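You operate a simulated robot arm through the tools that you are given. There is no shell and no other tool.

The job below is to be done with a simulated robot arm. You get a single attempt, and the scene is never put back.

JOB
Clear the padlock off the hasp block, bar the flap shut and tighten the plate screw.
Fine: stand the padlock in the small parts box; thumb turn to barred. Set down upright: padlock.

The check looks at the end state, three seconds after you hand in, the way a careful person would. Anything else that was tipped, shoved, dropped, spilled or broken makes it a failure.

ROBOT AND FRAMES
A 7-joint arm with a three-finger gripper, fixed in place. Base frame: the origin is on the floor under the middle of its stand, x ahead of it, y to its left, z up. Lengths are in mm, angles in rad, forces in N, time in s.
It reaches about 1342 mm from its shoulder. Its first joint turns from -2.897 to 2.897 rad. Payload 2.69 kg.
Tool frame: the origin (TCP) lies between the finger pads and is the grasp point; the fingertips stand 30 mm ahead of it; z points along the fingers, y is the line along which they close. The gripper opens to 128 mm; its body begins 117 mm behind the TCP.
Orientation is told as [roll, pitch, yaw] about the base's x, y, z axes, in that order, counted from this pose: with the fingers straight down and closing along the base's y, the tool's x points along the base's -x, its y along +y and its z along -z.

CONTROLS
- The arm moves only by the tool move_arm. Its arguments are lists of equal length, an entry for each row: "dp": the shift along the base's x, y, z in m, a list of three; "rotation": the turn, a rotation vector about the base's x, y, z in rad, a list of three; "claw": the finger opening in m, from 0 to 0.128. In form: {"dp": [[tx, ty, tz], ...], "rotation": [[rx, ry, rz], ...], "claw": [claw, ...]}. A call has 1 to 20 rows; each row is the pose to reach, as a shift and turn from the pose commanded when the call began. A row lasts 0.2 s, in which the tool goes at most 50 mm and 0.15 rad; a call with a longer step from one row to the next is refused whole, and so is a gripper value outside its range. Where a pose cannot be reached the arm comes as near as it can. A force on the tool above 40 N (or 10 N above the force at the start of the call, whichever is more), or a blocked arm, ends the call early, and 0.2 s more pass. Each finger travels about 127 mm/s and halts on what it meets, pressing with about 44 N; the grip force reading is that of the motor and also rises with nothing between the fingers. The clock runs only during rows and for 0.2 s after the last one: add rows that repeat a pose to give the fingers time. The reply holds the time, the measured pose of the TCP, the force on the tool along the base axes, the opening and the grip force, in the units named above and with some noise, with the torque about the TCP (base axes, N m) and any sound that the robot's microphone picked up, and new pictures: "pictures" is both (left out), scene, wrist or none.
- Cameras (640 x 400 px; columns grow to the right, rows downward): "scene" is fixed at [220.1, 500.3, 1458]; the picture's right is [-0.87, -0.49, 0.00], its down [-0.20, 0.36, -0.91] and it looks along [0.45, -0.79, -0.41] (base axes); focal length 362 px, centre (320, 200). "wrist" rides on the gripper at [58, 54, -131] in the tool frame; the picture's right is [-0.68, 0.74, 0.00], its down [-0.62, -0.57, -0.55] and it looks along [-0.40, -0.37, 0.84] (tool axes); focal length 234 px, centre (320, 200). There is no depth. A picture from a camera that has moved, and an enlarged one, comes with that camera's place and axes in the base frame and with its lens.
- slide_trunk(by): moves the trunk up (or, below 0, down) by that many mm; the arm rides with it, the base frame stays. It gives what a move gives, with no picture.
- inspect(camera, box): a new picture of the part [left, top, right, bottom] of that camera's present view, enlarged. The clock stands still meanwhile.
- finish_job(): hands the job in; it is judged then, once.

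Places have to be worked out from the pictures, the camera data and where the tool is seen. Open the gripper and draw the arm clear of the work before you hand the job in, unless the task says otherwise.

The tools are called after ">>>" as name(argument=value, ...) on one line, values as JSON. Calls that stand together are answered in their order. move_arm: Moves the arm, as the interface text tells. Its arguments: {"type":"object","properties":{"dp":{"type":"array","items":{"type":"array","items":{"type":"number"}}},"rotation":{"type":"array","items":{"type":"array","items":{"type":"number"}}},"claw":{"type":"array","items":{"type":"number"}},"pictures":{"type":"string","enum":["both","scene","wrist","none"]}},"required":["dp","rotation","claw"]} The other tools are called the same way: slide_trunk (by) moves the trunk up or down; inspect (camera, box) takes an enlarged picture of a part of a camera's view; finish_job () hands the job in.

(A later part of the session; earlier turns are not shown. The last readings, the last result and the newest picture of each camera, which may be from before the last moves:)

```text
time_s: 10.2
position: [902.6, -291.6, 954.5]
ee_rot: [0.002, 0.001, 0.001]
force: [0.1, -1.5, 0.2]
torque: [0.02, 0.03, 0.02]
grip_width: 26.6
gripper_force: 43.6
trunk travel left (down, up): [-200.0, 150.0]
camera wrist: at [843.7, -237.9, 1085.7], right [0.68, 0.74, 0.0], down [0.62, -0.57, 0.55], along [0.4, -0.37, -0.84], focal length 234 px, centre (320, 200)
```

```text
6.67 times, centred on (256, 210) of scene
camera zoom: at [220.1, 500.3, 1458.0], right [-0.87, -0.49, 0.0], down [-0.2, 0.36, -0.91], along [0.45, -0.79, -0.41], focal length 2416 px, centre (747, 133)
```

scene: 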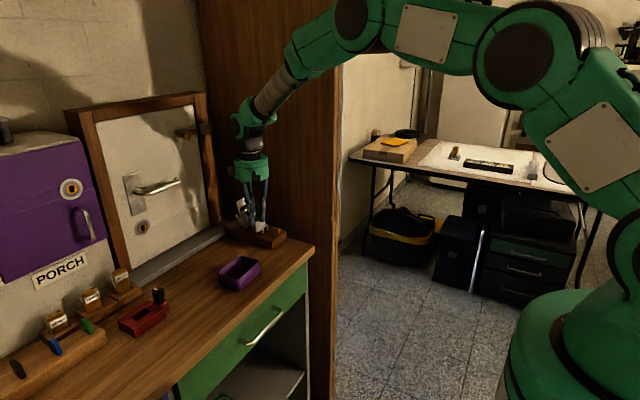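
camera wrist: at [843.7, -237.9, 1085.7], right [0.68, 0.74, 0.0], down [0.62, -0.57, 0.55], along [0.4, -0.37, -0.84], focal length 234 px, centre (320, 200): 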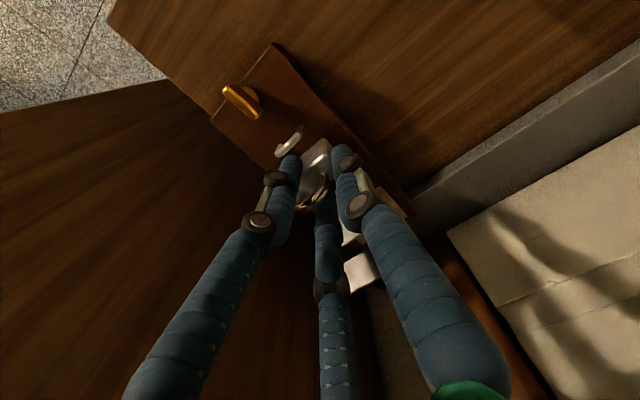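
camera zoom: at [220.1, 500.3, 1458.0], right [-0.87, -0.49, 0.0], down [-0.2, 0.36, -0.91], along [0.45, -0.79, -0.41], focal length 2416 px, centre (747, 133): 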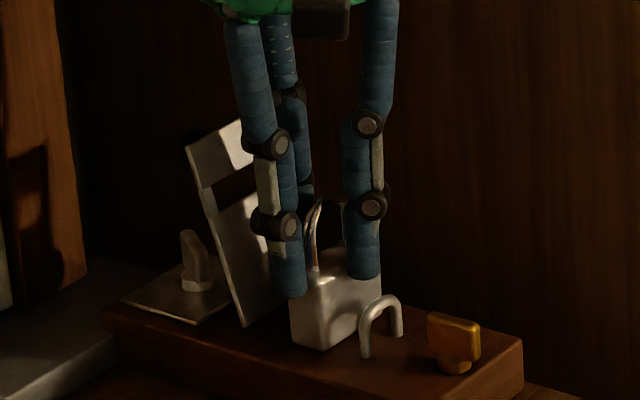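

The padlock is pinched with 44 N at 26.6 mm and still upright. I lift straight up, first a little, then well clear.

>>> move_arm(dp=[[0, 0, 0.004], [0, 0, 0.01], [0, 0, 0.02], [0, 0, 0.035], [0, 0, 0.055], [0, 0, 0.08], [0, 0, 0.08]], rotation=[[0, 0, 0], [0, 0, 0], [0, 0, 0], [0, 0, 0], [0, 0, 0], [0, 0, 0], [0, 0, 0]], claw=[0.014, 0.014, 0.014, 0.014, 0.014, 0.014, 0.014])

>>> inspect(camera="scene", box=[220, 150, 300, 220])

>>> inspect(camera="wrist", box=[220, 100, 420, 225])

```text
time_s: 11.8
position: [900.5, -290.6, 1033.9]
ee_rot: [0.002, 0.001, 0.0]
force: [0.3, 0.3, -2.1]
torque: [0.0, -0.04, -0.01]
grip_width: 26.6
gripper_force: 44.1
trunk travel left (down, up): [-200.0, 150.0]
camera wrist: at [841.7, -236.9, 1166.2], right [0.68, 0.74, 0.0], down [0.62, -0.57, 0.55], along [0.4, -0.37, -0.84], focal length 234 px, centre (320, 200)
```

scene: 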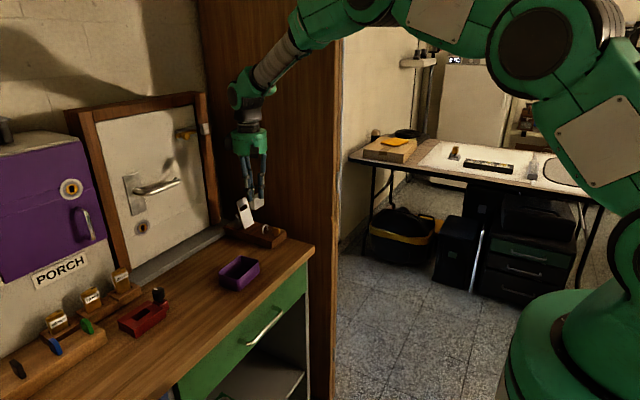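
wrist: 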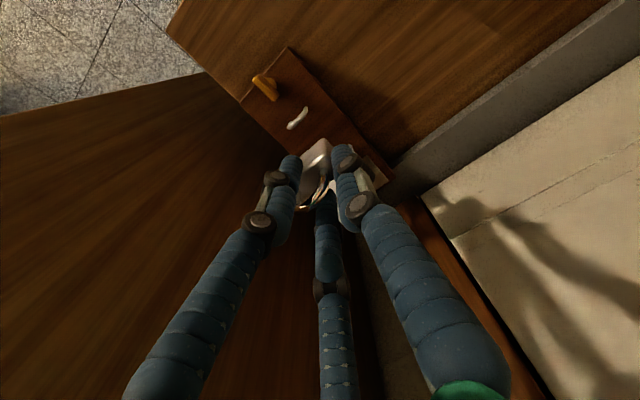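

```text
5.71 times, centred on (260, 185) of scene
camera zoom: at [220.1, 500.3, 1458.0], right [-0.87, -0.49, 0.0], down [-0.2, 0.36, -0.91], along [0.45, -0.79, -0.41], focal length 2071 px, centre (663, 286)
```

zoom: 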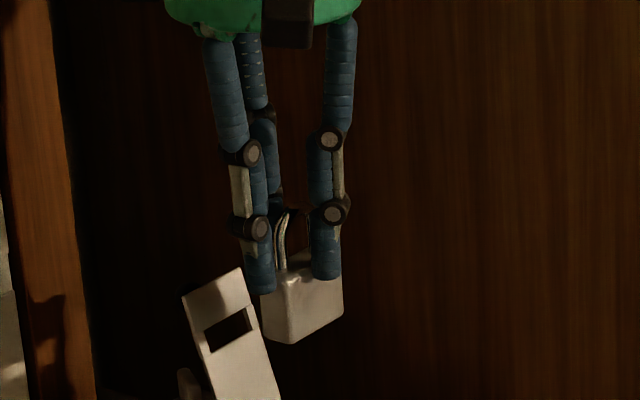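

```text
3.20 times, centred on (320, 162) of wrist
camera zoom: at [841.7, -236.9, 1166.2], right [0.68, 0.74, 0.0], down [0.62, -0.57, 0.55], along [0.4, -0.37, -0.84], focal length 749 px, centre (320, 320)
```

zoom: 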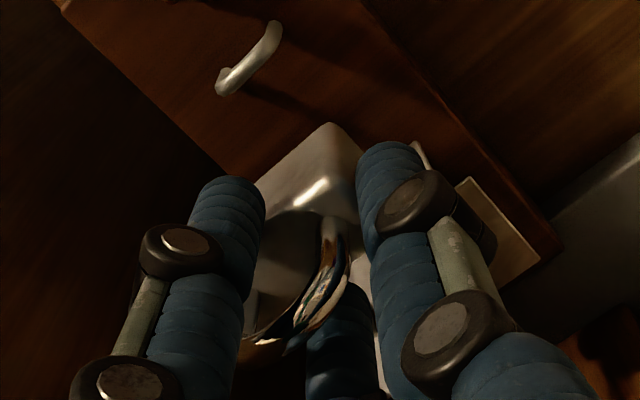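

Padlock lifted cleanly and hangs upright. I carry it over the purple box at this height.

>>> move_arm(dp=[[-0.016, 0.033, 0], [-0.032, 0.067, 0], [-0.048, 0.1, 0], [-0.064, 0.134, 0], [-0.08, 0.167, 0], [-0.0954, 0.2, 0], [-0.0954, 0.2, 0]], rotation=[[0, 0, 0], [0, 0, 0], [0, 0, 0], [0, 0, 0], [0, 0, 0], [0, 0, 0], [0, 0, 0]], claw=[0.014, 0.014, 0.014, 0.014, 0.014, 0.014, 0.014])

>>> inspect(camera="scene", box=[190, 190, 290, 300])

>>> inspect(camera="wrist", box=[220, 80, 420, 225])

```text
time_s: 13.4
position: [807.1, -90.0, 1034.0]
ee_rot: [0.0, -0.001, 0.001]
force: [-0.3, 0.2, -2.2]
torque: [-0.04, 0.0, 0.02]
grip_width: 26.5
gripper_force: 44.4
trunk travel left (down, up): [-200.0, 150.0]
camera wrist: at [747.3, -36.2, 1165.3], right [0.68, 0.74, 0.0], down [0.62, -0.57, 0.55], along [0.4, -0.37, -0.84], focal length 234 px, centre (320, 200)
```

scene: 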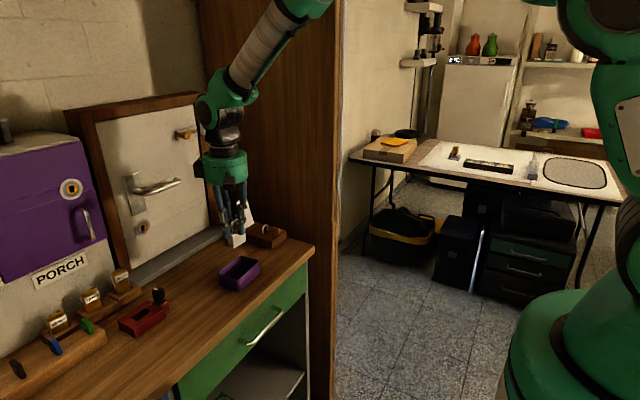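
wrist: 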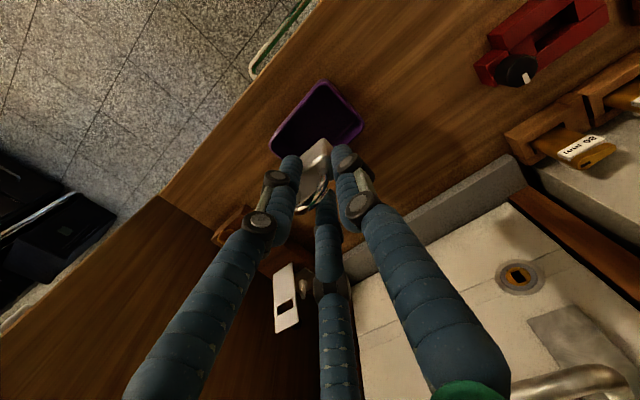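

```text
3.64 times, centred on (240, 245) of scene
camera zoom: at [220.1, 500.3, 1458.0], right [-0.87, -0.49, 0.0], down [-0.2, 0.36, -0.91], along [0.45, -0.79, -0.41], focal length 1318 px, centre (611, 36)
```

zoom: 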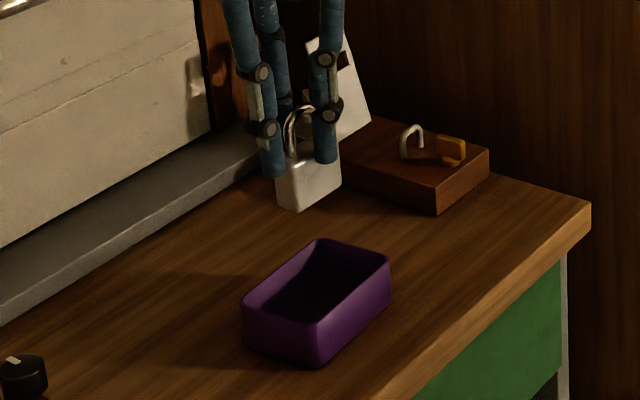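

```text
2.76 times, centred on (320, 152) of wrist
camera zoom: at [747.3, -36.2, 1165.3], right [0.68, 0.74, 0.0], down [0.62, -0.57, 0.55], along [0.4, -0.37, -0.84], focal length 646 px, centre (320, 331)
```

zoom: 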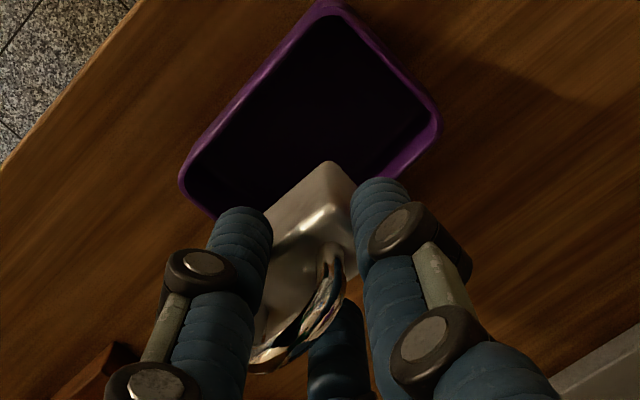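

Box centre from both cameras ≈ (804,-95); the padlock (held ~8 mm to -y of the tool axis) is over it. I shift 2 mm in -x and lower so its base is inside the box but still above the floor, then check.

>>> move_arm(dp=[[-0.002, 0, -0.03], [-0.002, 0, -0.055], [-0.002, 0, -0.075], [-0.002, 0, -0.09], [-0.002, 0, -0.09]], rotation=[[0, 0, 0], [0, 0, 0], [0, 0, 0], [0, 0, 0], [0, 0, 0]], claw=[0.014, 0.014, 0.014, 0.014, 0.014])

>>> inspect(camera="scene", box=[205, 235, 275, 295])

>>> inspect(camera="wrist", box=[220, 80, 420, 225])

```text
time_s: 14.6
position: [806.8, -90.4, 941.6]
ee_rot: [0.0, 0.001, 0.001]
force: [0.4, 0.9, -1.8]
torque: [0.03, -0.01, 0.02]
grip_width: 26.6
gripper_force: 43.8
trunk travel left (down, up): [-200.0, 150.0]
camera wrist: at [747.3, -36.2, 1073.2], right [0.68, 0.74, 0.0], down [0.62, -0.57, 0.55], along [0.4, -0.37, -0.84], focal length 234 px, centre (320, 200)
```

scene: 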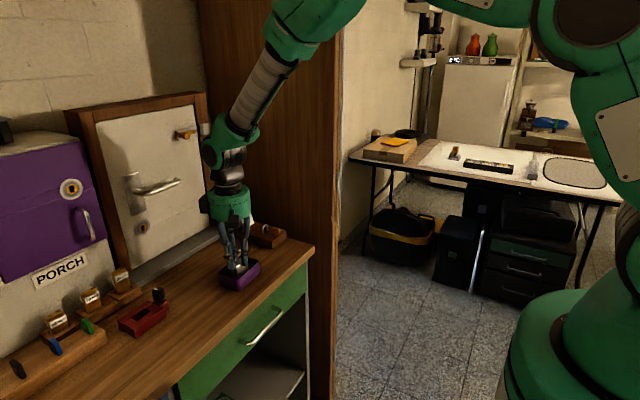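
wrist: 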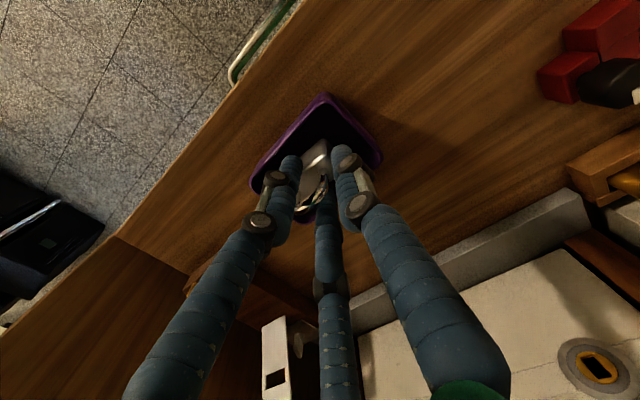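

```text
6.67 times, centred on (240, 265) of scene
camera zoom: at [220.1, 500.3, 1458.0], right [-0.87, -0.49, 0.0], down [-0.2, 0.36, -0.91], along [0.45, -0.79, -0.41], focal length 2416 px, centre (853, -233)
```

zoom: 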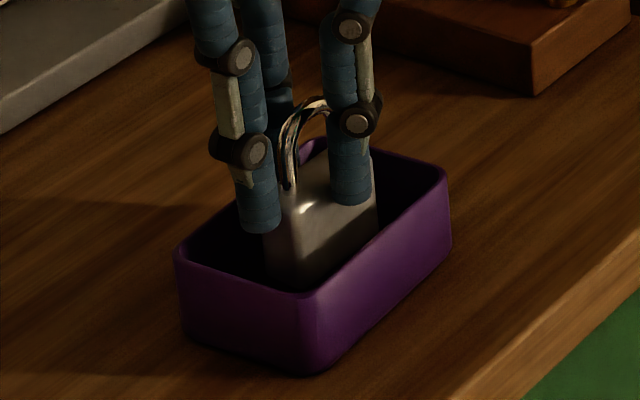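

```text
2.76 times, centred on (320, 152) of wrist
camera zoom: at [747.3, -36.2, 1073.2], right [0.68, 0.74, 0.0], down [0.62, -0.57, 0.55], along [0.4, -0.37, -0.84], focal length 646 px, centre (320, 331)
```

zoom: 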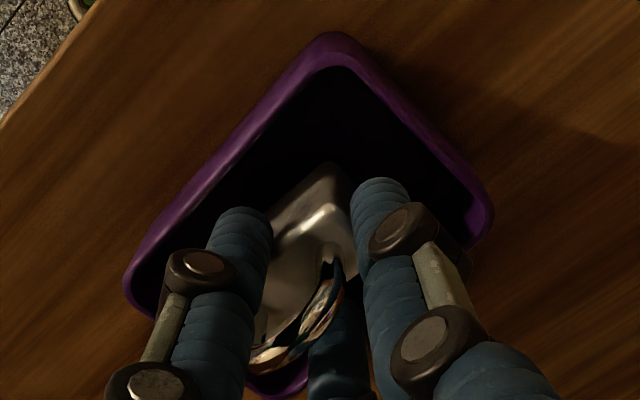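

The padlock is inside the box walls with the fingers still above the rim. I lower in small steps toward the floor watching the vertical force.

>>> move_arm(dp=[[0, 0, -0.003], [0, 0, -0.005], [0, 0, -0.007], [0, 0, -0.007]], rotation=[[0, 0, 0], [0, 0, 0], [0, 0, 0], [0, 0, 0]], claw=[0.014, 0.014, 0.014, 0.014], pictures="none")

>>> inspect(camera="scene", box=[205, 235, 275, 295])

```text
time_s: 15.6
position: [806.0, -91.1, 936.4]
ee_rot: [-0.001, 0.0, 0.0]
force: [-0.4, 1.0, -2.4]
torque: [0.01, -0.02, -0.04]
grip_width: 26.4
gripper_force: 43.9
trunk travel left (down, up): [-200.0, 150.0]
```

```text
6.67 times, centred on (240, 265) of scene
camera zoom: at [220.1, 500.3, 1458.0], right [-0.87, -0.49, 0.0], down [-0.2, 0.36, -0.91], along [0.45, -0.79, -0.41], focal length 2416 px, centre (853, -233)
```

zoom: 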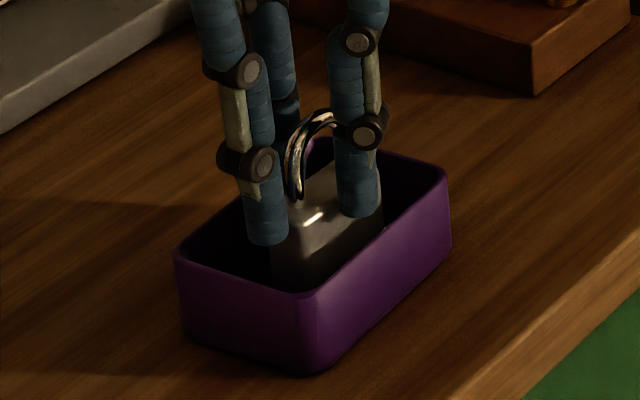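

No contact yet (force still just the weight). I continue down 2 mm at a time.

>>> move_arm(dp=[[0, 0, -0.001], [0, 0, -0.002], [0, 0, -0.002]], rotation=[[0, 0, 0], [0, 0, 0], [0, 0, 0]], claw=[0.014, 0.014, 0.014], pictures="none")

```text
time_s: 16.4
position: [804.4, -91.6, 934.3]
ee_rot: [-0.001, 0.001, 0.002]
force: [-0.1, -1.1, -2.3]
torque: [0.01, -0.01, -0.01]
grip_width: 26.5
gripper_force: 44.1
trunk travel left (down, up): [-200.0, 150.0]
```

Still free; another 2 mm.

>>> move_arm(dp=[[0, 0, -0.001], [0, 0, -0.002], [0, 0, -0.002]], rotation=[[0, 0, 0], [0, 0, 0], [0, 0, 0]], claw=[0.014, 0.014, 0.014], pictures="none")

>>> inspect(camera="scene", box=[215, 240, 265, 280])

>>> inspect(camera="wrist", box=[220, 80, 420, 225])

```text
time_s: 17.2
position: [804.2, -89.2, 932.7]
ee_rot: [-0.001, 0.001, -0.003]
force: [0.8, 0.3, -1.4]
torque: [0.03, -0.05, 0.0]
grip_width: 26.7
gripper_force: 43.6
trunk travel left (down, up): [-200.0, 150.0]
```

```text
10.00 times, centred on (240, 260) of scene
camera zoom: at [220.1, 500.3, 1458.0], right [-0.87, -0.49, 0.0], down [-0.2, 0.36, -0.91], along [0.45, -0.79, -0.41], focal length 3624 px, centre (1120, -400)
```

zoom: 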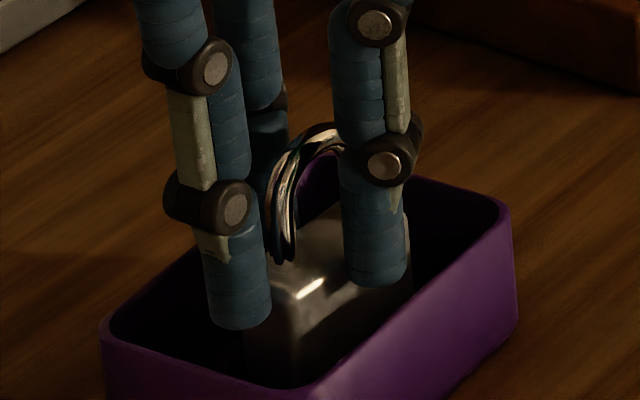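

```text
2.76 times, centred on (320, 152) of wrist
camera zoom: at [745.6, -36.6, 1064.4], right [0.68, 0.74, 0.0], down [0.62, -0.57, 0.55], along [0.4, -0.37, -0.84], focal length 646 px, centre (320, 331)
```

zoom: 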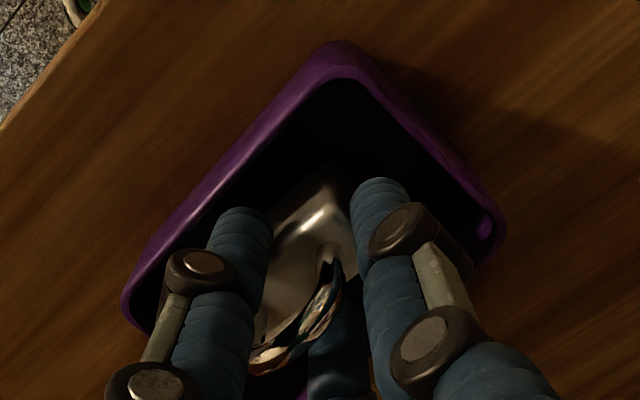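

The fingertips are level with the rim with ~4 mm clearance to the wall; I go another 2 mm.

>>> move_arm(dp=[[0, 0, -0.001], [0, 0, -0.002], [0, 0, -0.002]], rotation=[[0, 0, 0], [0, 0, 0], [0, 0, 0]], claw=[0.014, 0.014, 0.014], pictures="none")

```text
time_s: 18.0
position: [805.3, -90.1, 930.1]
ee_rot: [0.001, -0.001, 0.001]
force: [0.4, -0.2, -1.2]
torque: [-0.01, 0.0, 0.0]
grip_width: 26.4
gripper_force: 43.9
trunk travel left (down, up): [-200.0, 150.0]
```

Force barely changed; one more small step to feel the floor.

>>> move_arm(dp=[[0, 0, -0.001], [0, 0, -0.0015], [0, 0, -0.0015]], rotation=[[0, 0, 0], [0, 0, 0], [0, 0, 0]], claw=[0.014, 0.014, 0.014], pictures="none")

>>> inspect(camera="scene", box=[215, 240, 265, 280])

```text
time_s: 18.8
position: [805.0, -90.8, 927.6]
ee_rot: [0.001, 0.001, 0.0]
force: [0.0, 0.2, -3.6]
torque: [0.01, -0.01, 0.03]
grip_width: 26.2
gripper_force: 43.5
trunk travel left (down, up): [-200.0, 150.0]
```

```text
10.00 times, centred on (240, 260) of scene
camera zoom: at [220.1, 500.3, 1458.0], right [-0.87, -0.49, 0.0], down [-0.2, 0.36, -0.91], along [0.45, -0.79, -0.41], focal length 3624 px, centre (1120, -400)
```

zoom: 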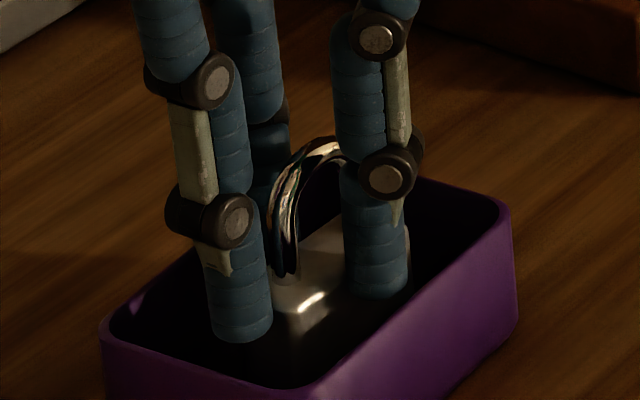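

Still not resting (only noise in the force). The -x finger has ~5 mm to the wall, so I keep lowering by 1 mm steps.

>>> move_arm(dp=[[0, 0, -0.0005], [0, 0, -0.001], [0, 0, -0.001], [0, 0, -0.001]], rotation=[[0, 0, 0], [0, 0, 0], [0, 0, 0], [0, 0, 0]], claw=[0.014, 0.014, 0.014, 0.014], pictures="none")

```text
time_s: 19.8
position: [806.1, -89.8, 927.7]
ee_rot: [0.0, -0.002, 0.0]
force: [0.4, -1.3, 7.4]
torque: [-0.08, -0.02, -0.03]
grip_width: 26.7
gripper_force: 44.2
trunk travel left (down, up): [-200.0, 150.0]
```

Floor contact felt (+7 N). I ease up half a millimetre and open the fingers gently by a few millimetres.

>>> move_arm(dp=[[0, 0, 0.0006], [0, 0, 0.0006], [0, 0, 0.0006], [0, 0, 0.0006], [0, 0, 0.0006], [0, 0, 0.0006]], rotation=[[0, 0, 0], [0, 0, 0], [0, 0, 0], [0, 0, 0], [0, 0, 0], [0, 0, 0]], claw=[0.022, 0.026, 0.028, 0.03, 0.032, 0.032], pictures="none")

>>> inspect(camera="scene", box=[215, 240, 265, 280])

>>> inspect(camera="wrist", box=[220, 80, 420, 225])

```text
time_s: 21.2
position: [805.1, -90.7, 928.5]
ee_rot: [-0.001, 0.002, 0.0]
force: [0.1, 0.4, -0.1]
torque: [0.0, -0.04, -0.02]
grip_width: 31.7
gripper_force: 0.1
trunk travel left (down, up): [-200.0, 150.0]
```

```text
10.00 times, centred on (240, 260) of scene
camera zoom: at [220.1, 500.3, 1458.0], right [-0.87, -0.49, 0.0], down [-0.2, 0.36, -0.91], along [0.45, -0.79, -0.41], focal length 3624 px, centre (1120, -400)
```

zoom: 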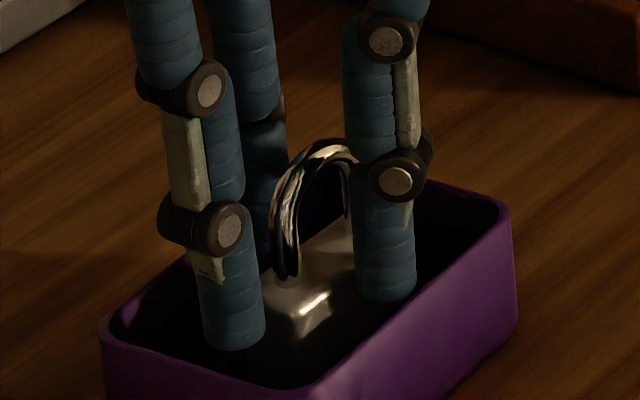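

```text
2.76 times, centred on (320, 152) of wrist
camera zoom: at [745.9, -36.7, 1059.8], right [0.68, 0.74, 0.0], down [0.62, -0.57, 0.55], along [0.4, -0.37, -0.84], focal length 646 px, centre (320, 331)
```

zoom: 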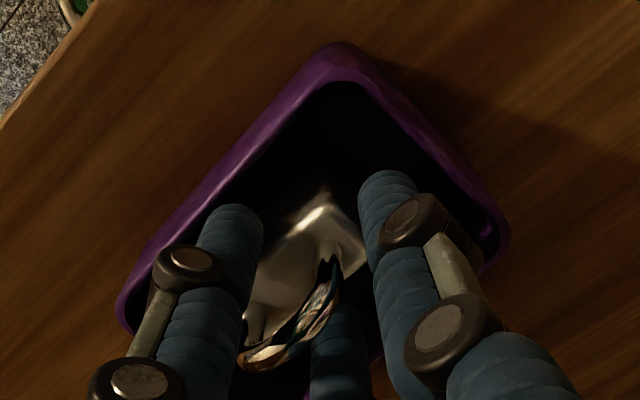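

The padlock stands free in the box. I raise the hand straight up out of it.

>>> move_arm(dp=[[0, 0, 0.005], [0, 0, 0.012], [0, 0, 0.022], [0, 0, 0.04], [0, 0, 0.07], [0, 0, 0.11], [0, 0, 0.15], [0, 0, 0.15]], rotation=[[0, 0, 0], [0, 0, 0], [0, 0, 0], [0, 0, 0], [0, 0, 0], [0, 0, 0], [0, 0, 0], [0, 0, 0]], claw=[0.032, 0.032, 0.032, 0.032, 0.032, 0.032, 0.032, 0.032])

>>> inspect(camera="scene", box=[205, 235, 275, 295])

>>> inspect(camera="scene", box=[220, 190, 292, 250])

```text
time_s: 23.0
position: [803.0, -90.3, 1078.3]
ee_rot: [0.001, -0.001, -0.001]
force: [-0.5, 0.2, 0.4]
torque: [0.04, 0.0, 0.01]
grip_width: 32.2
gripper_force: 0.1
trunk travel left (down, up): [-200.0, 150.0]
camera wrist: at [743.3, -37.1, 1210.0], right [0.68, 0.74, 0.0], down [0.62, -0.57, 0.55], along [0.4, -0.37, -0.84], focal length 234 px, centre (320, 200)
```

scene: 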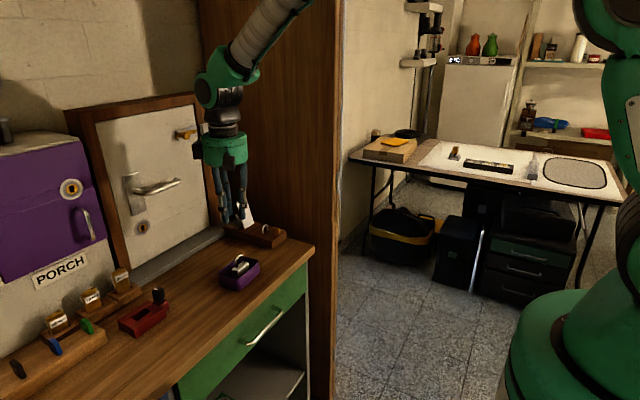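
wrist: 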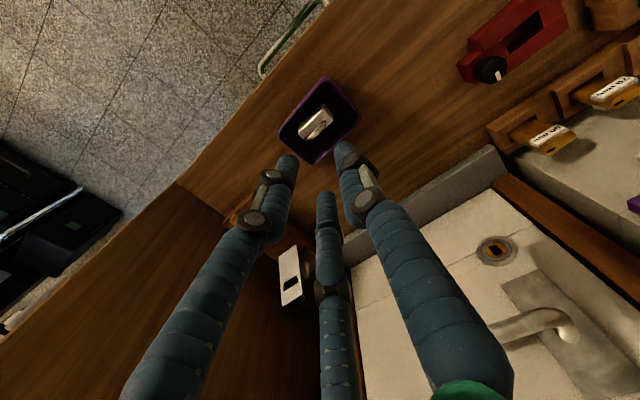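

```text
6.67 times, centred on (240, 265) of scene
camera zoom: at [220.1, 500.3, 1458.0], right [-0.87, -0.49, 0.0], down [-0.2, 0.36, -0.91], along [0.45, -0.79, -0.41], focal length 2416 px, centre (853, -233)
```

zoom: 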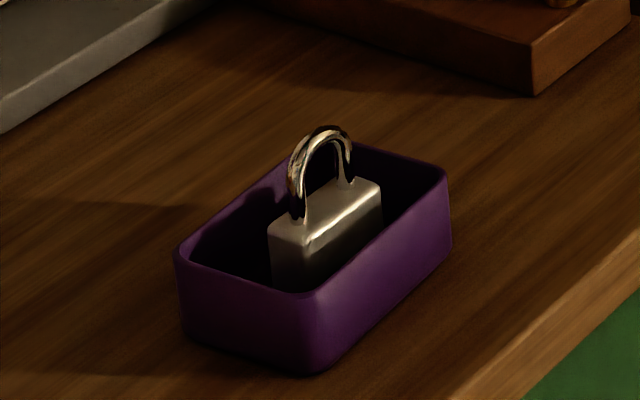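

```text
6.67 times, centred on (256, 220) of scene
camera zoom: at [220.1, 500.3, 1458.0], right [-0.87, -0.49, 0.0], down [-0.2, 0.36, -0.91], along [0.45, -0.79, -0.41], focal length 2416 px, centre (747, 67)
```

zoom: 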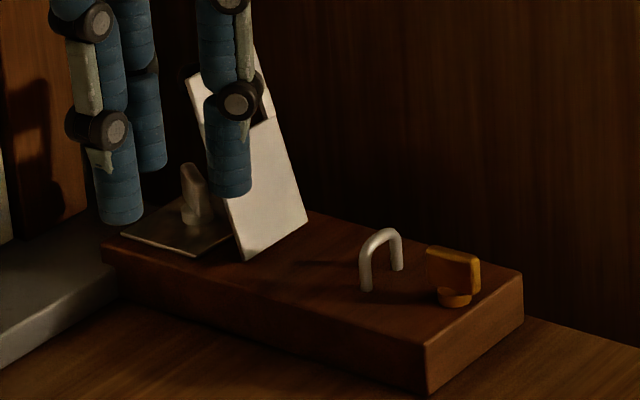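

The padlock stands upright in the box, and the block is clear. Next the flap: I'll straddle its upper part with the two side fingers (one behind at +x, one in front at -x), so I can push it forward and lower it in control. First move above it.

>>> move_arm(dp=[[0.024, -0.032, 0], [0.048, -0.064, 0], [0.073, -0.096, 0], [0.097, -0.128, 0], [0.122, -0.16, 0], [0.146, -0.191, 0], [0.146, -0.191, -0.03], [0.146, -0.191, -0.03]], rotation=[[0, 0, 0], [0, 0, 0], [0, 0, 0], [0, 0, 0], [0, 0, 0], [0, 0, 0], [0, 0, 0], [0, 0, 0]], claw=[0.04, 0.05, 0.06, 0.06, 0.06, 0.06, 0.06, 0.06])

>>> inspect(camera="scene", box=[200, 160, 300, 245])

>>> inspect(camera="wrist", box=[200, 60, 440, 260])

```text
time_s: 24.8
position: [950.3, -282.8, 1049.0]
ee_rot: [0.0, 0.001, 0.0]
force: [-0.1, 0.4, 0.7]
torque: [-0.01, 0.01, 0.04]
grip_width: 60.3
gripper_force: 0.0
trunk travel left (down, up): [-200.0, 150.0]
camera wrist: at [891.9, -228.7, 1180.2], right [0.68, 0.74, 0.0], down [0.62, -0.57, 0.55], along [0.4, -0.37, -0.84], focal length 234 px, centre (320, 200)
```

scene: 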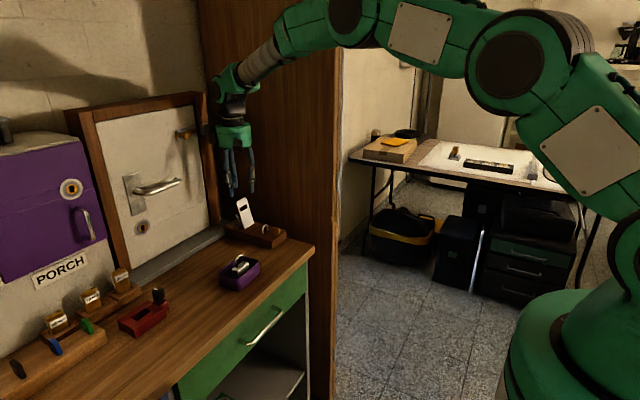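
wrist: 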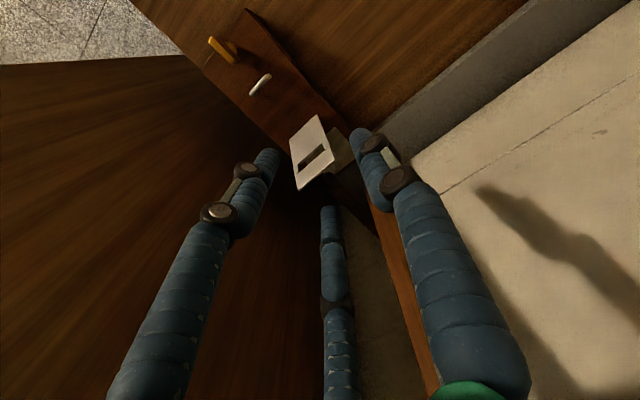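

```text
4.71 times, centred on (250, 202) of scene
camera zoom: at [220.1, 500.3, 1458.0], right [-0.87, -0.49, 0.0], down [-0.2, 0.36, -0.91], along [0.45, -0.79, -0.41], focal length 1705 px, centre (649, 188)
```

zoom: 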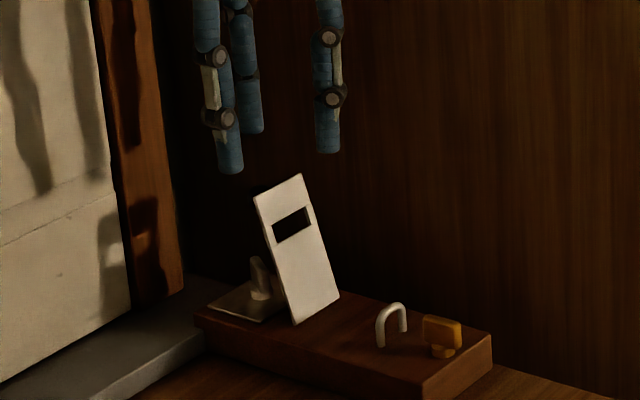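

```text
2.00 times, centred on (320, 160) of wrist
camera zoom: at [891.9, -228.7, 1180.2], right [0.68, 0.74, 0.0], down [0.62, -0.57, 0.55], along [0.4, -0.37, -0.84], focal length 468 px, centre (320, 280)
```

zoom: 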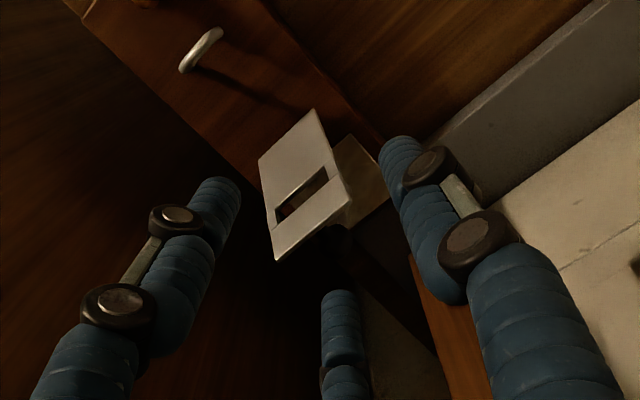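

The rear finger is behind the flap (≈983) and the front finger well ahead of it (≈917). I descend so the tips are ~25 mm below the flap's upper edge.

>>> move_arm(dp=[[0, 0, -0.02], [0, 0, -0.04], [0, 0, -0.055], [0, 0, -0.064], [0, 0, -0.064]], rotation=[[0, 0, 0], [0, 0, 0], [0, 0, 0], [0, 0, 0], [0, 0, 0]], claw=[0.06, 0.06, 0.06, 0.06, 0.06], pictures="none")

>>> inspect(camera="scene", box=[200, 160, 300, 245])

>>> inspect(camera="wrist", box=[200, 60, 440, 260])

```text
time_s: 25.8
position: [959.7, -284.1, 999.4]
ee_rot: [-0.007, -0.02, -0.001]
force: [4.6, -4.5, 11.2]
torque: [-0.34, -0.47, -0.03]
grip_width: 67.9
gripper_force: 4.2
trunk travel left (down, up): [-200.0, 150.0]
stopped in row 4: the force on the tool passed its limit at 43 N (the readings are from after the stop); the commanded pose is now the measured one
```

```text
4.71 times, centred on (250, 202) of scene
camera zoom: at [220.1, 500.3, 1458.0], right [-0.87, -0.49, 0.0], down [-0.2, 0.36, -0.91], along [0.45, -0.79, -0.41], focal length 1705 px, centre (649, 188)
```

zoom: 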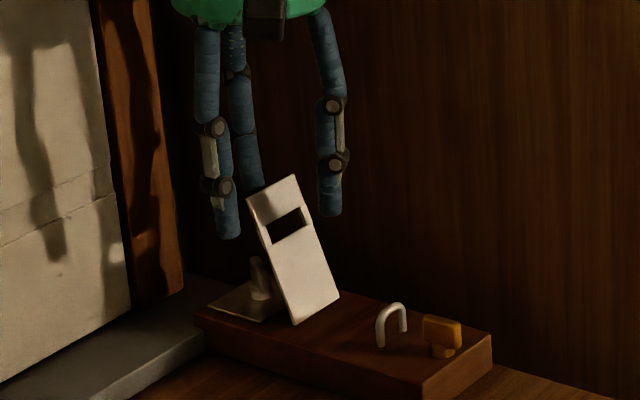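

```text
2.00 times, centred on (320, 160) of wrist
camera zoom: at [896.5, -229.4, 1130.4], right [0.68, 0.74, 0.01], down [0.6, -0.56, 0.57], along [0.42, -0.38, -0.82], focal length 468 px, centre (320, 280)
```

zoom: 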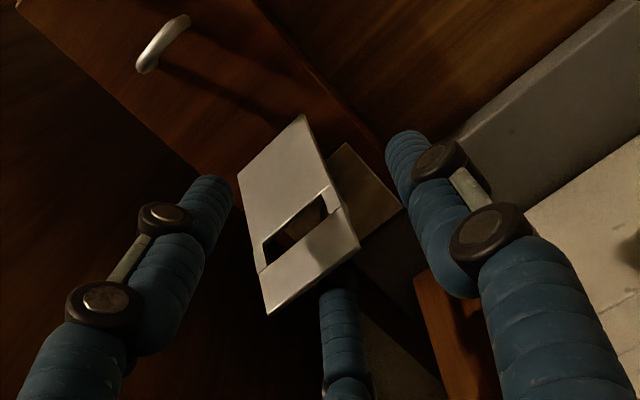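

The descent stopped on a force: the rear finger met something (the flap's upper edge moved back slightly). I zoom in to see the contact before doing anything else.

>>> inspect(camera="scene", box=[232, 184, 272, 214])

>>> inspect(camera="wrist", box=[280, 130, 360, 230])

```text
13.33 times, centred on (252, 199) of scene
camera zoom: at [220.1, 500.3, 1458.0], right [-0.87, -0.49, 0.0], down [-0.2, 0.36, -0.91], along [0.45, -0.79, -0.41], focal length 4832 px, centre (1227, 213)
```

zoom: 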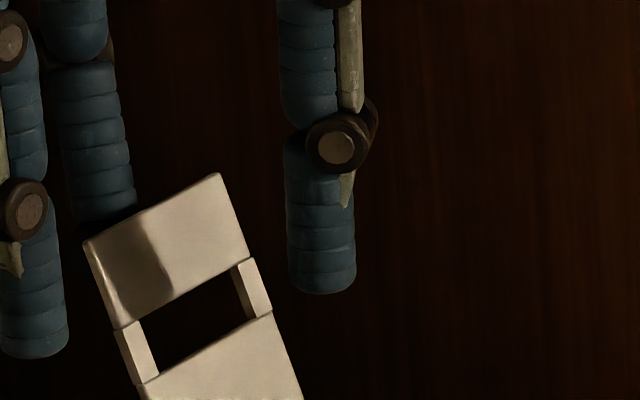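

```text
4.00 times, centred on (320, 180) of wrist
camera zoom: at [896.5, -229.4, 1130.4], right [0.68, 0.74, 0.01], down [0.6, -0.56, 0.57], along [0.42, -0.38, -0.82], focal length 937 px, centre (320, 280)
```

zoom: 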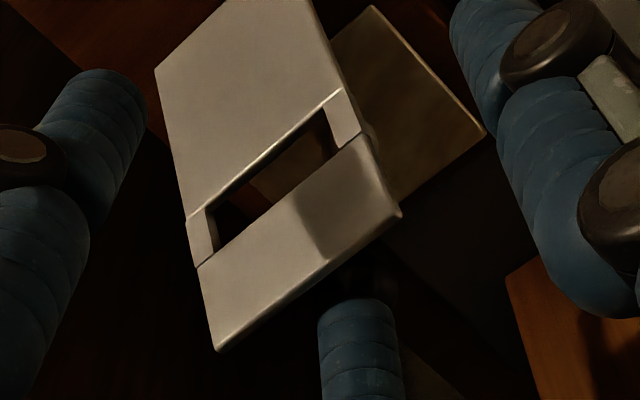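

There seems to be a small dark round object behind the flap's top (≈979,-295,973) that I had missed. I zoom in on that spot from both cameras.

>>> inspect(camera="wrist", box=[310, 160, 358, 210])

>>> inspect(camera="scene", box=[228, 190, 252, 220])

>>> inspect(camera="wrist", box=[200, 100, 440, 320])

```text
8.00 times, centred on (334, 185) of wrist
camera zoom: at [896.5, -229.4, 1130.4], right [0.68, 0.74, 0.01], down [0.6, -0.56, 0.57], along [0.42, -0.38, -0.82], focal length 1873 px, centre (208, 320)
```

zoom: 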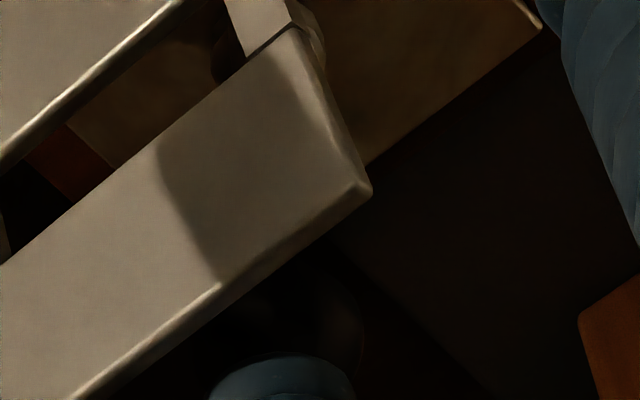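

```text
13.33 times, centred on (240, 205) of scene
camera zoom: at [220.1, 500.3, 1458.0], right [-0.87, -0.49, 0.0], down [-0.2, 0.36, -0.91], along [0.45, -0.79, -0.41], focal length 4832 px, centre (1387, 133)
```

zoom: 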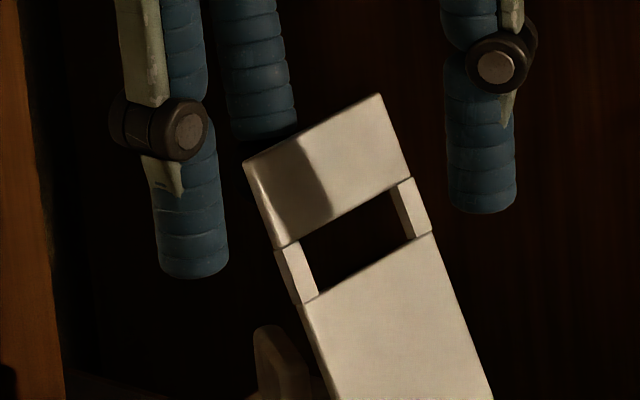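

```text
1.82 times, centred on (320, 210) of wrist
camera zoom: at [896.5, -229.4, 1130.4], right [0.68, 0.74, 0.01], down [0.6, -0.56, 0.57], along [0.42, -0.38, -0.82], focal length 426 px, centre (320, 182)
```

zoom: 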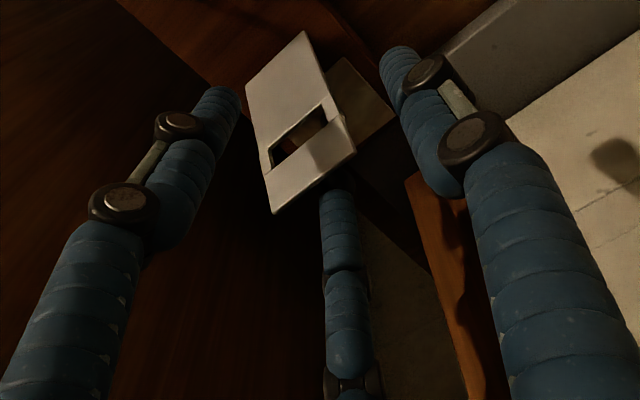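

It is a small dark knob on the flap's back face near its tip, and my rear finger came down on it (flap only leaned back a few mm). I back straight up, then come down again beside the knob, nearer the flap's +y edge.

>>> move_arm(dp=[[0, 0, 0.01], [0, 0, 0.025], [0, 0, 0.04], [-0.001, 0.012, 0.04], [-0.002, 0.025, 0.04], [-0.002, 0.025, 0.04]], rotation=[[0, 0, 0], [0, 0, 0], [0.003, 0.01, 0], [0.007, 0.02, 0.001], [0.007, 0.02, 0.001], [0.007, 0.02, 0.001]], claw=[0.068, 0.068, 0.064, 0.06, 0.06, 0.06])

>>> inspect(camera="wrist", box=[220, 90, 420, 250])

>>> inspect(camera="scene", box=[220, 170, 292, 235])

```text
time_s: 27.2
position: [955.7, -257.7, 1035.1]
ee_rot: [0.003, 0.004, 0.001]
force: [-0.3, -0.2, 0.2]
torque: [-0.02, 0.03, -0.01]
grip_width: 60.1
gripper_force: 0.1
trunk travel left (down, up): [-200.0, 150.0]
camera wrist: at [896.9, -203.7, 1167.5], right [0.68, 0.74, 0.0], down [0.62, -0.57, 0.55], along [0.4, -0.37, -0.84], focal length 234 px, centre (320, 200)
```

scene: 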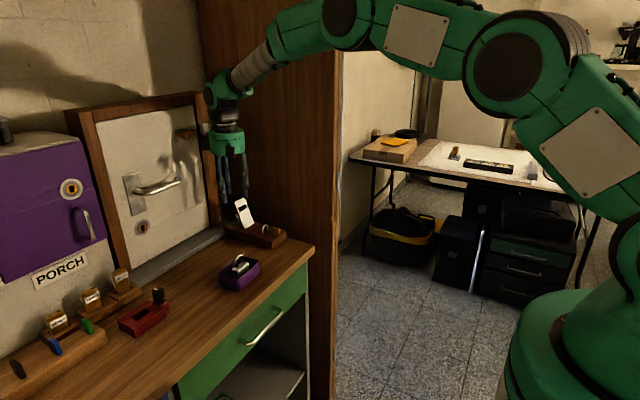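
wrist: 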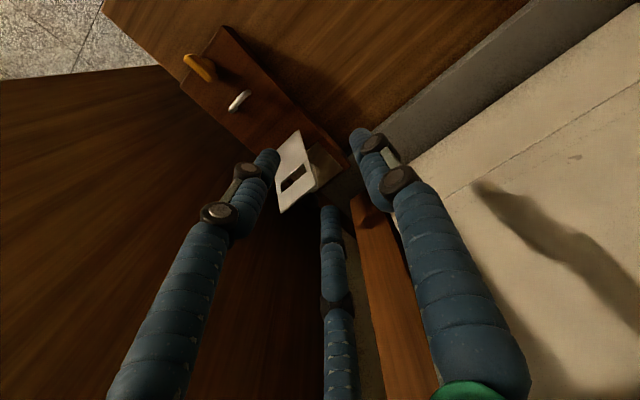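

```text
2.50 times, centred on (320, 170) of wrist
camera zoom: at [896.9, -203.7, 1167.5], right [0.68, 0.74, 0.0], down [0.62, -0.57, 0.55], along [0.4, -0.37, -0.84], focal length 585 px, centre (320, 275)
```

zoom: 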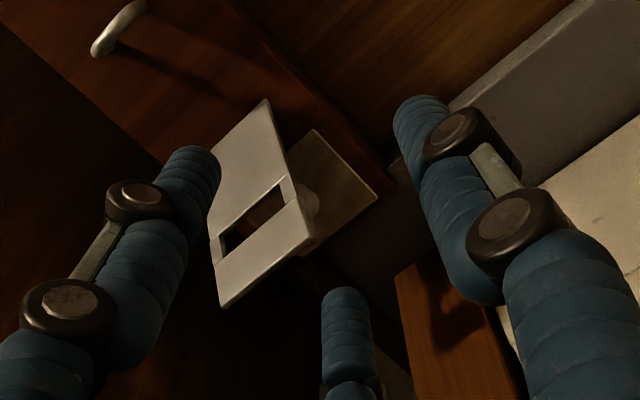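

```text
6.15 times, centred on (256, 202) of scene
camera zoom: at [220.1, 500.3, 1458.0], right [-0.87, -0.49, 0.0], down [-0.2, 0.36, -0.91], along [0.45, -0.79, -0.41], focal length 2230 px, centre (714, 185)
```

zoom: 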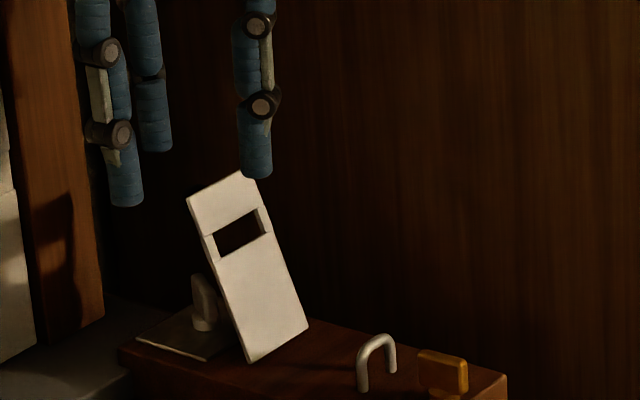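

Flap tip is at x≈972, its knob near (988,-295,970). I'll push on the knob itself: open to 84 mm so the rear finger lands at x≈1008 behind the knob, centred on it.

>>> move_arm(dp=[[0.004, -0.005, 0], [0.009, -0.012, 0], [0.009, -0.012, 0], [0.009, -0.012, -0.015], [0.009, -0.012, -0.015]], rotation=[[0, 0, 0], [0, 0, 0], [0, 0, 0], [0, 0, 0], [0, 0, 0]], claw=[0.07, 0.08, 0.084, 0.084, 0.084], pictures="none")

>>> inspect(camera="wrist", box=[220, 90, 420, 250])

>>> inspect(camera="scene", box=[220, 170, 292, 235])

```text
time_s: 28.4
position: [963.9, -268.6, 1021.6]
ee_rot: [0.0, 0.002, 0.001]
force: [0.2, 0.4, -0.3]
torque: [-0.03, 0.02, 0.0]
grip_width: 84.3
gripper_force: 0.0
trunk travel left (down, up): [-200.0, 150.0]
```

```text
2.50 times, centred on (320, 170) of wrist
camera zoom: at [905.3, -215.6, 1152.4], right [0.68, 0.74, 0.0], down [0.62, -0.57, 0.55], along [0.4, -0.37, -0.84], focal length 585 px, centre (320, 275)
```

zoom: 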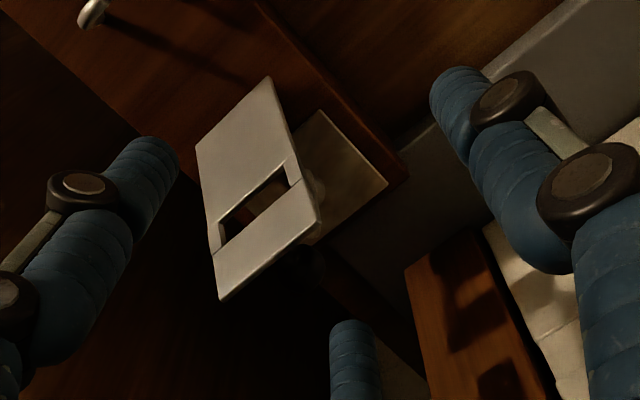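

```text
6.15 times, centred on (256, 202) of scene
camera zoom: at [220.1, 500.3, 1458.0], right [-0.87, -0.49, 0.0], down [-0.2, 0.36, -0.91], along [0.45, -0.79, -0.41], focal length 2230 px, centre (714, 185)
```

zoom: 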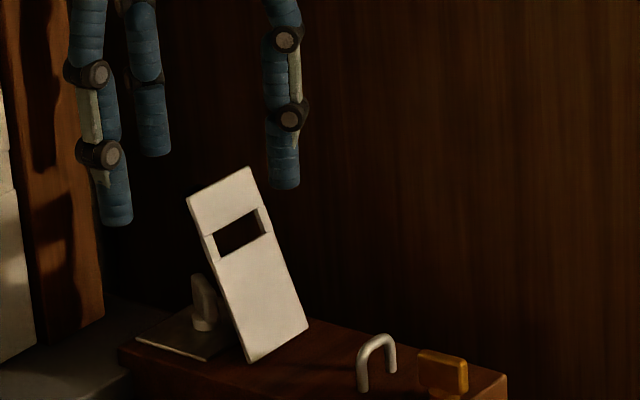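

The rear finger now clears the knob. I descend to bring the tips below the knob.

>>> move_arm(dp=[[0, 0, -0.01], [0, 0, -0.02], [0, 0, -0.03], [0, 0, -0.037], [0, 0, -0.037]], rotation=[[0, 0, 0], [0, 0, 0], [0, 0, 0], [0, 0, 0], [0, 0, 0]], claw=[0.084, 0.084, 0.084, 0.084, 0.084], pictures="none")

>>> inspect(camera="wrist", box=[220, 90, 420, 250])

>>> inspect(camera="scene", box=[220, 170, 292, 235])

```text
time_s: 29.6
position: [963.5, -271.5, 984.1]
ee_rot: [0.001, 0.003, 0.002]
force: [0.2, -0.5, 0.3]
torque: [0.02, 0.02, 0.01]
grip_width: 84.2
gripper_force: 0.1
trunk travel left (down, up): [-200.0, 150.0]
```

```text
2.50 times, centred on (320, 170) of wrist
camera zoom: at [904.8, -217.0, 1115.5], right [0.68, 0.74, 0.0], down [0.62, -0.57, 0.55], along [0.4, -0.37, -0.84], focal length 585 px, centre (320, 275)
```

zoom: 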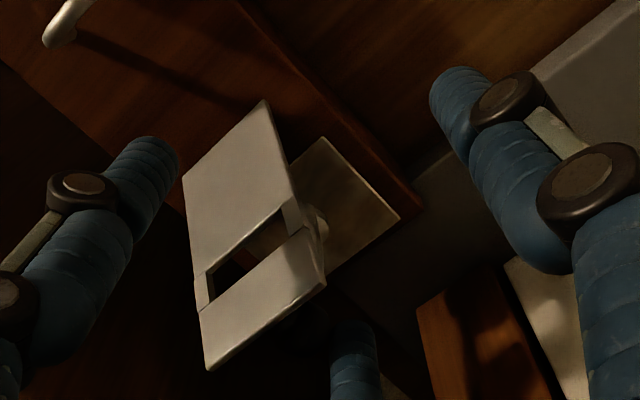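

```text
6.15 times, centred on (256, 202) of scene
camera zoom: at [220.1, 500.3, 1458.0], right [-0.87, -0.49, 0.0], down [-0.2, 0.36, -0.91], along [0.45, -0.79, -0.41], focal length 2230 px, centre (714, 185)
```

zoom: 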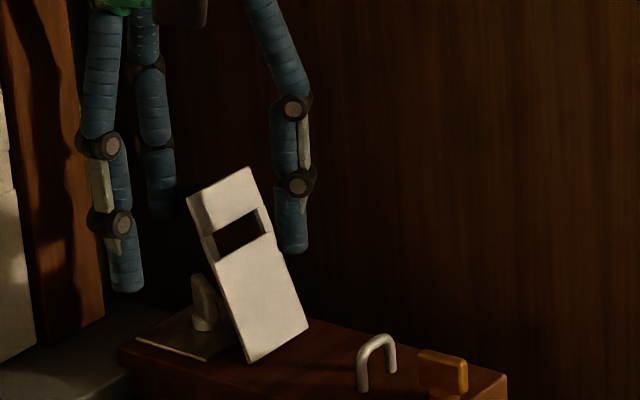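

No contact on the way down and the flap is unmoved. Now I sweep toward -x slowly to bring the flap up to vertical.

>>> move_arm(dp=[[-0.008, 0, 0], [-0.016, 0, 0], [-0.024, 0, 0], [-0.032, 0, 0], [-0.04, 0, 0], [-0.04, 0, 0]], rotation=[[0, 0, 0], [0, 0, 0], [0, 0, 0], [0, 0, 0], [0, 0, 0], [0, 0, 0]], claw=[0.084, 0.084, 0.084, 0.084, 0.084, 0.084], pictures="none")

>>> inspect(camera="wrist", box=[200, 70, 440, 250])

>>> inspect(camera="scene", box=[220, 170, 292, 235])

```text
time_s: 31.0
position: [923.3, -269.6, 984.1]
ee_rot: [0.003, 0.006, 0.001]
force: [-0.4, -0.7, 0.8]
torque: [0.01, -0.01, 0.02]
grip_width: 83.9
gripper_force: 0.1
trunk travel left (down, up): [-200.0, 150.0]
```

```text
2.22 times, centred on (320, 160) of wrist
camera zoom: at [864.6, -215.6, 1115.8], right [0.68, 0.74, 0.0], down [0.62, -0.57, 0.54], along [0.4, -0.37, -0.84], focal length 520 px, centre (320, 289)
```

zoom: 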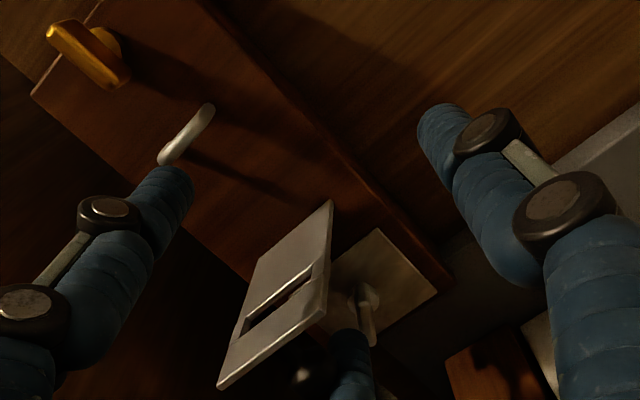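

```text
6.15 times, centred on (256, 202) of scene
camera zoom: at [220.1, 500.3, 1458.0], right [-0.87, -0.49, 0.0], down [-0.2, 0.36, -0.91], along [0.45, -0.79, -0.41], focal length 2230 px, centre (714, 185)
```

zoom: 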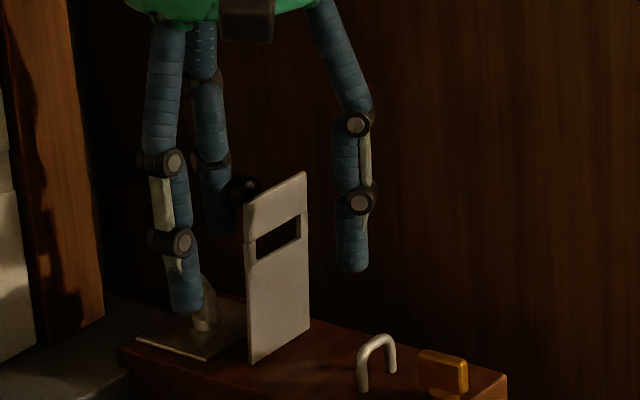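

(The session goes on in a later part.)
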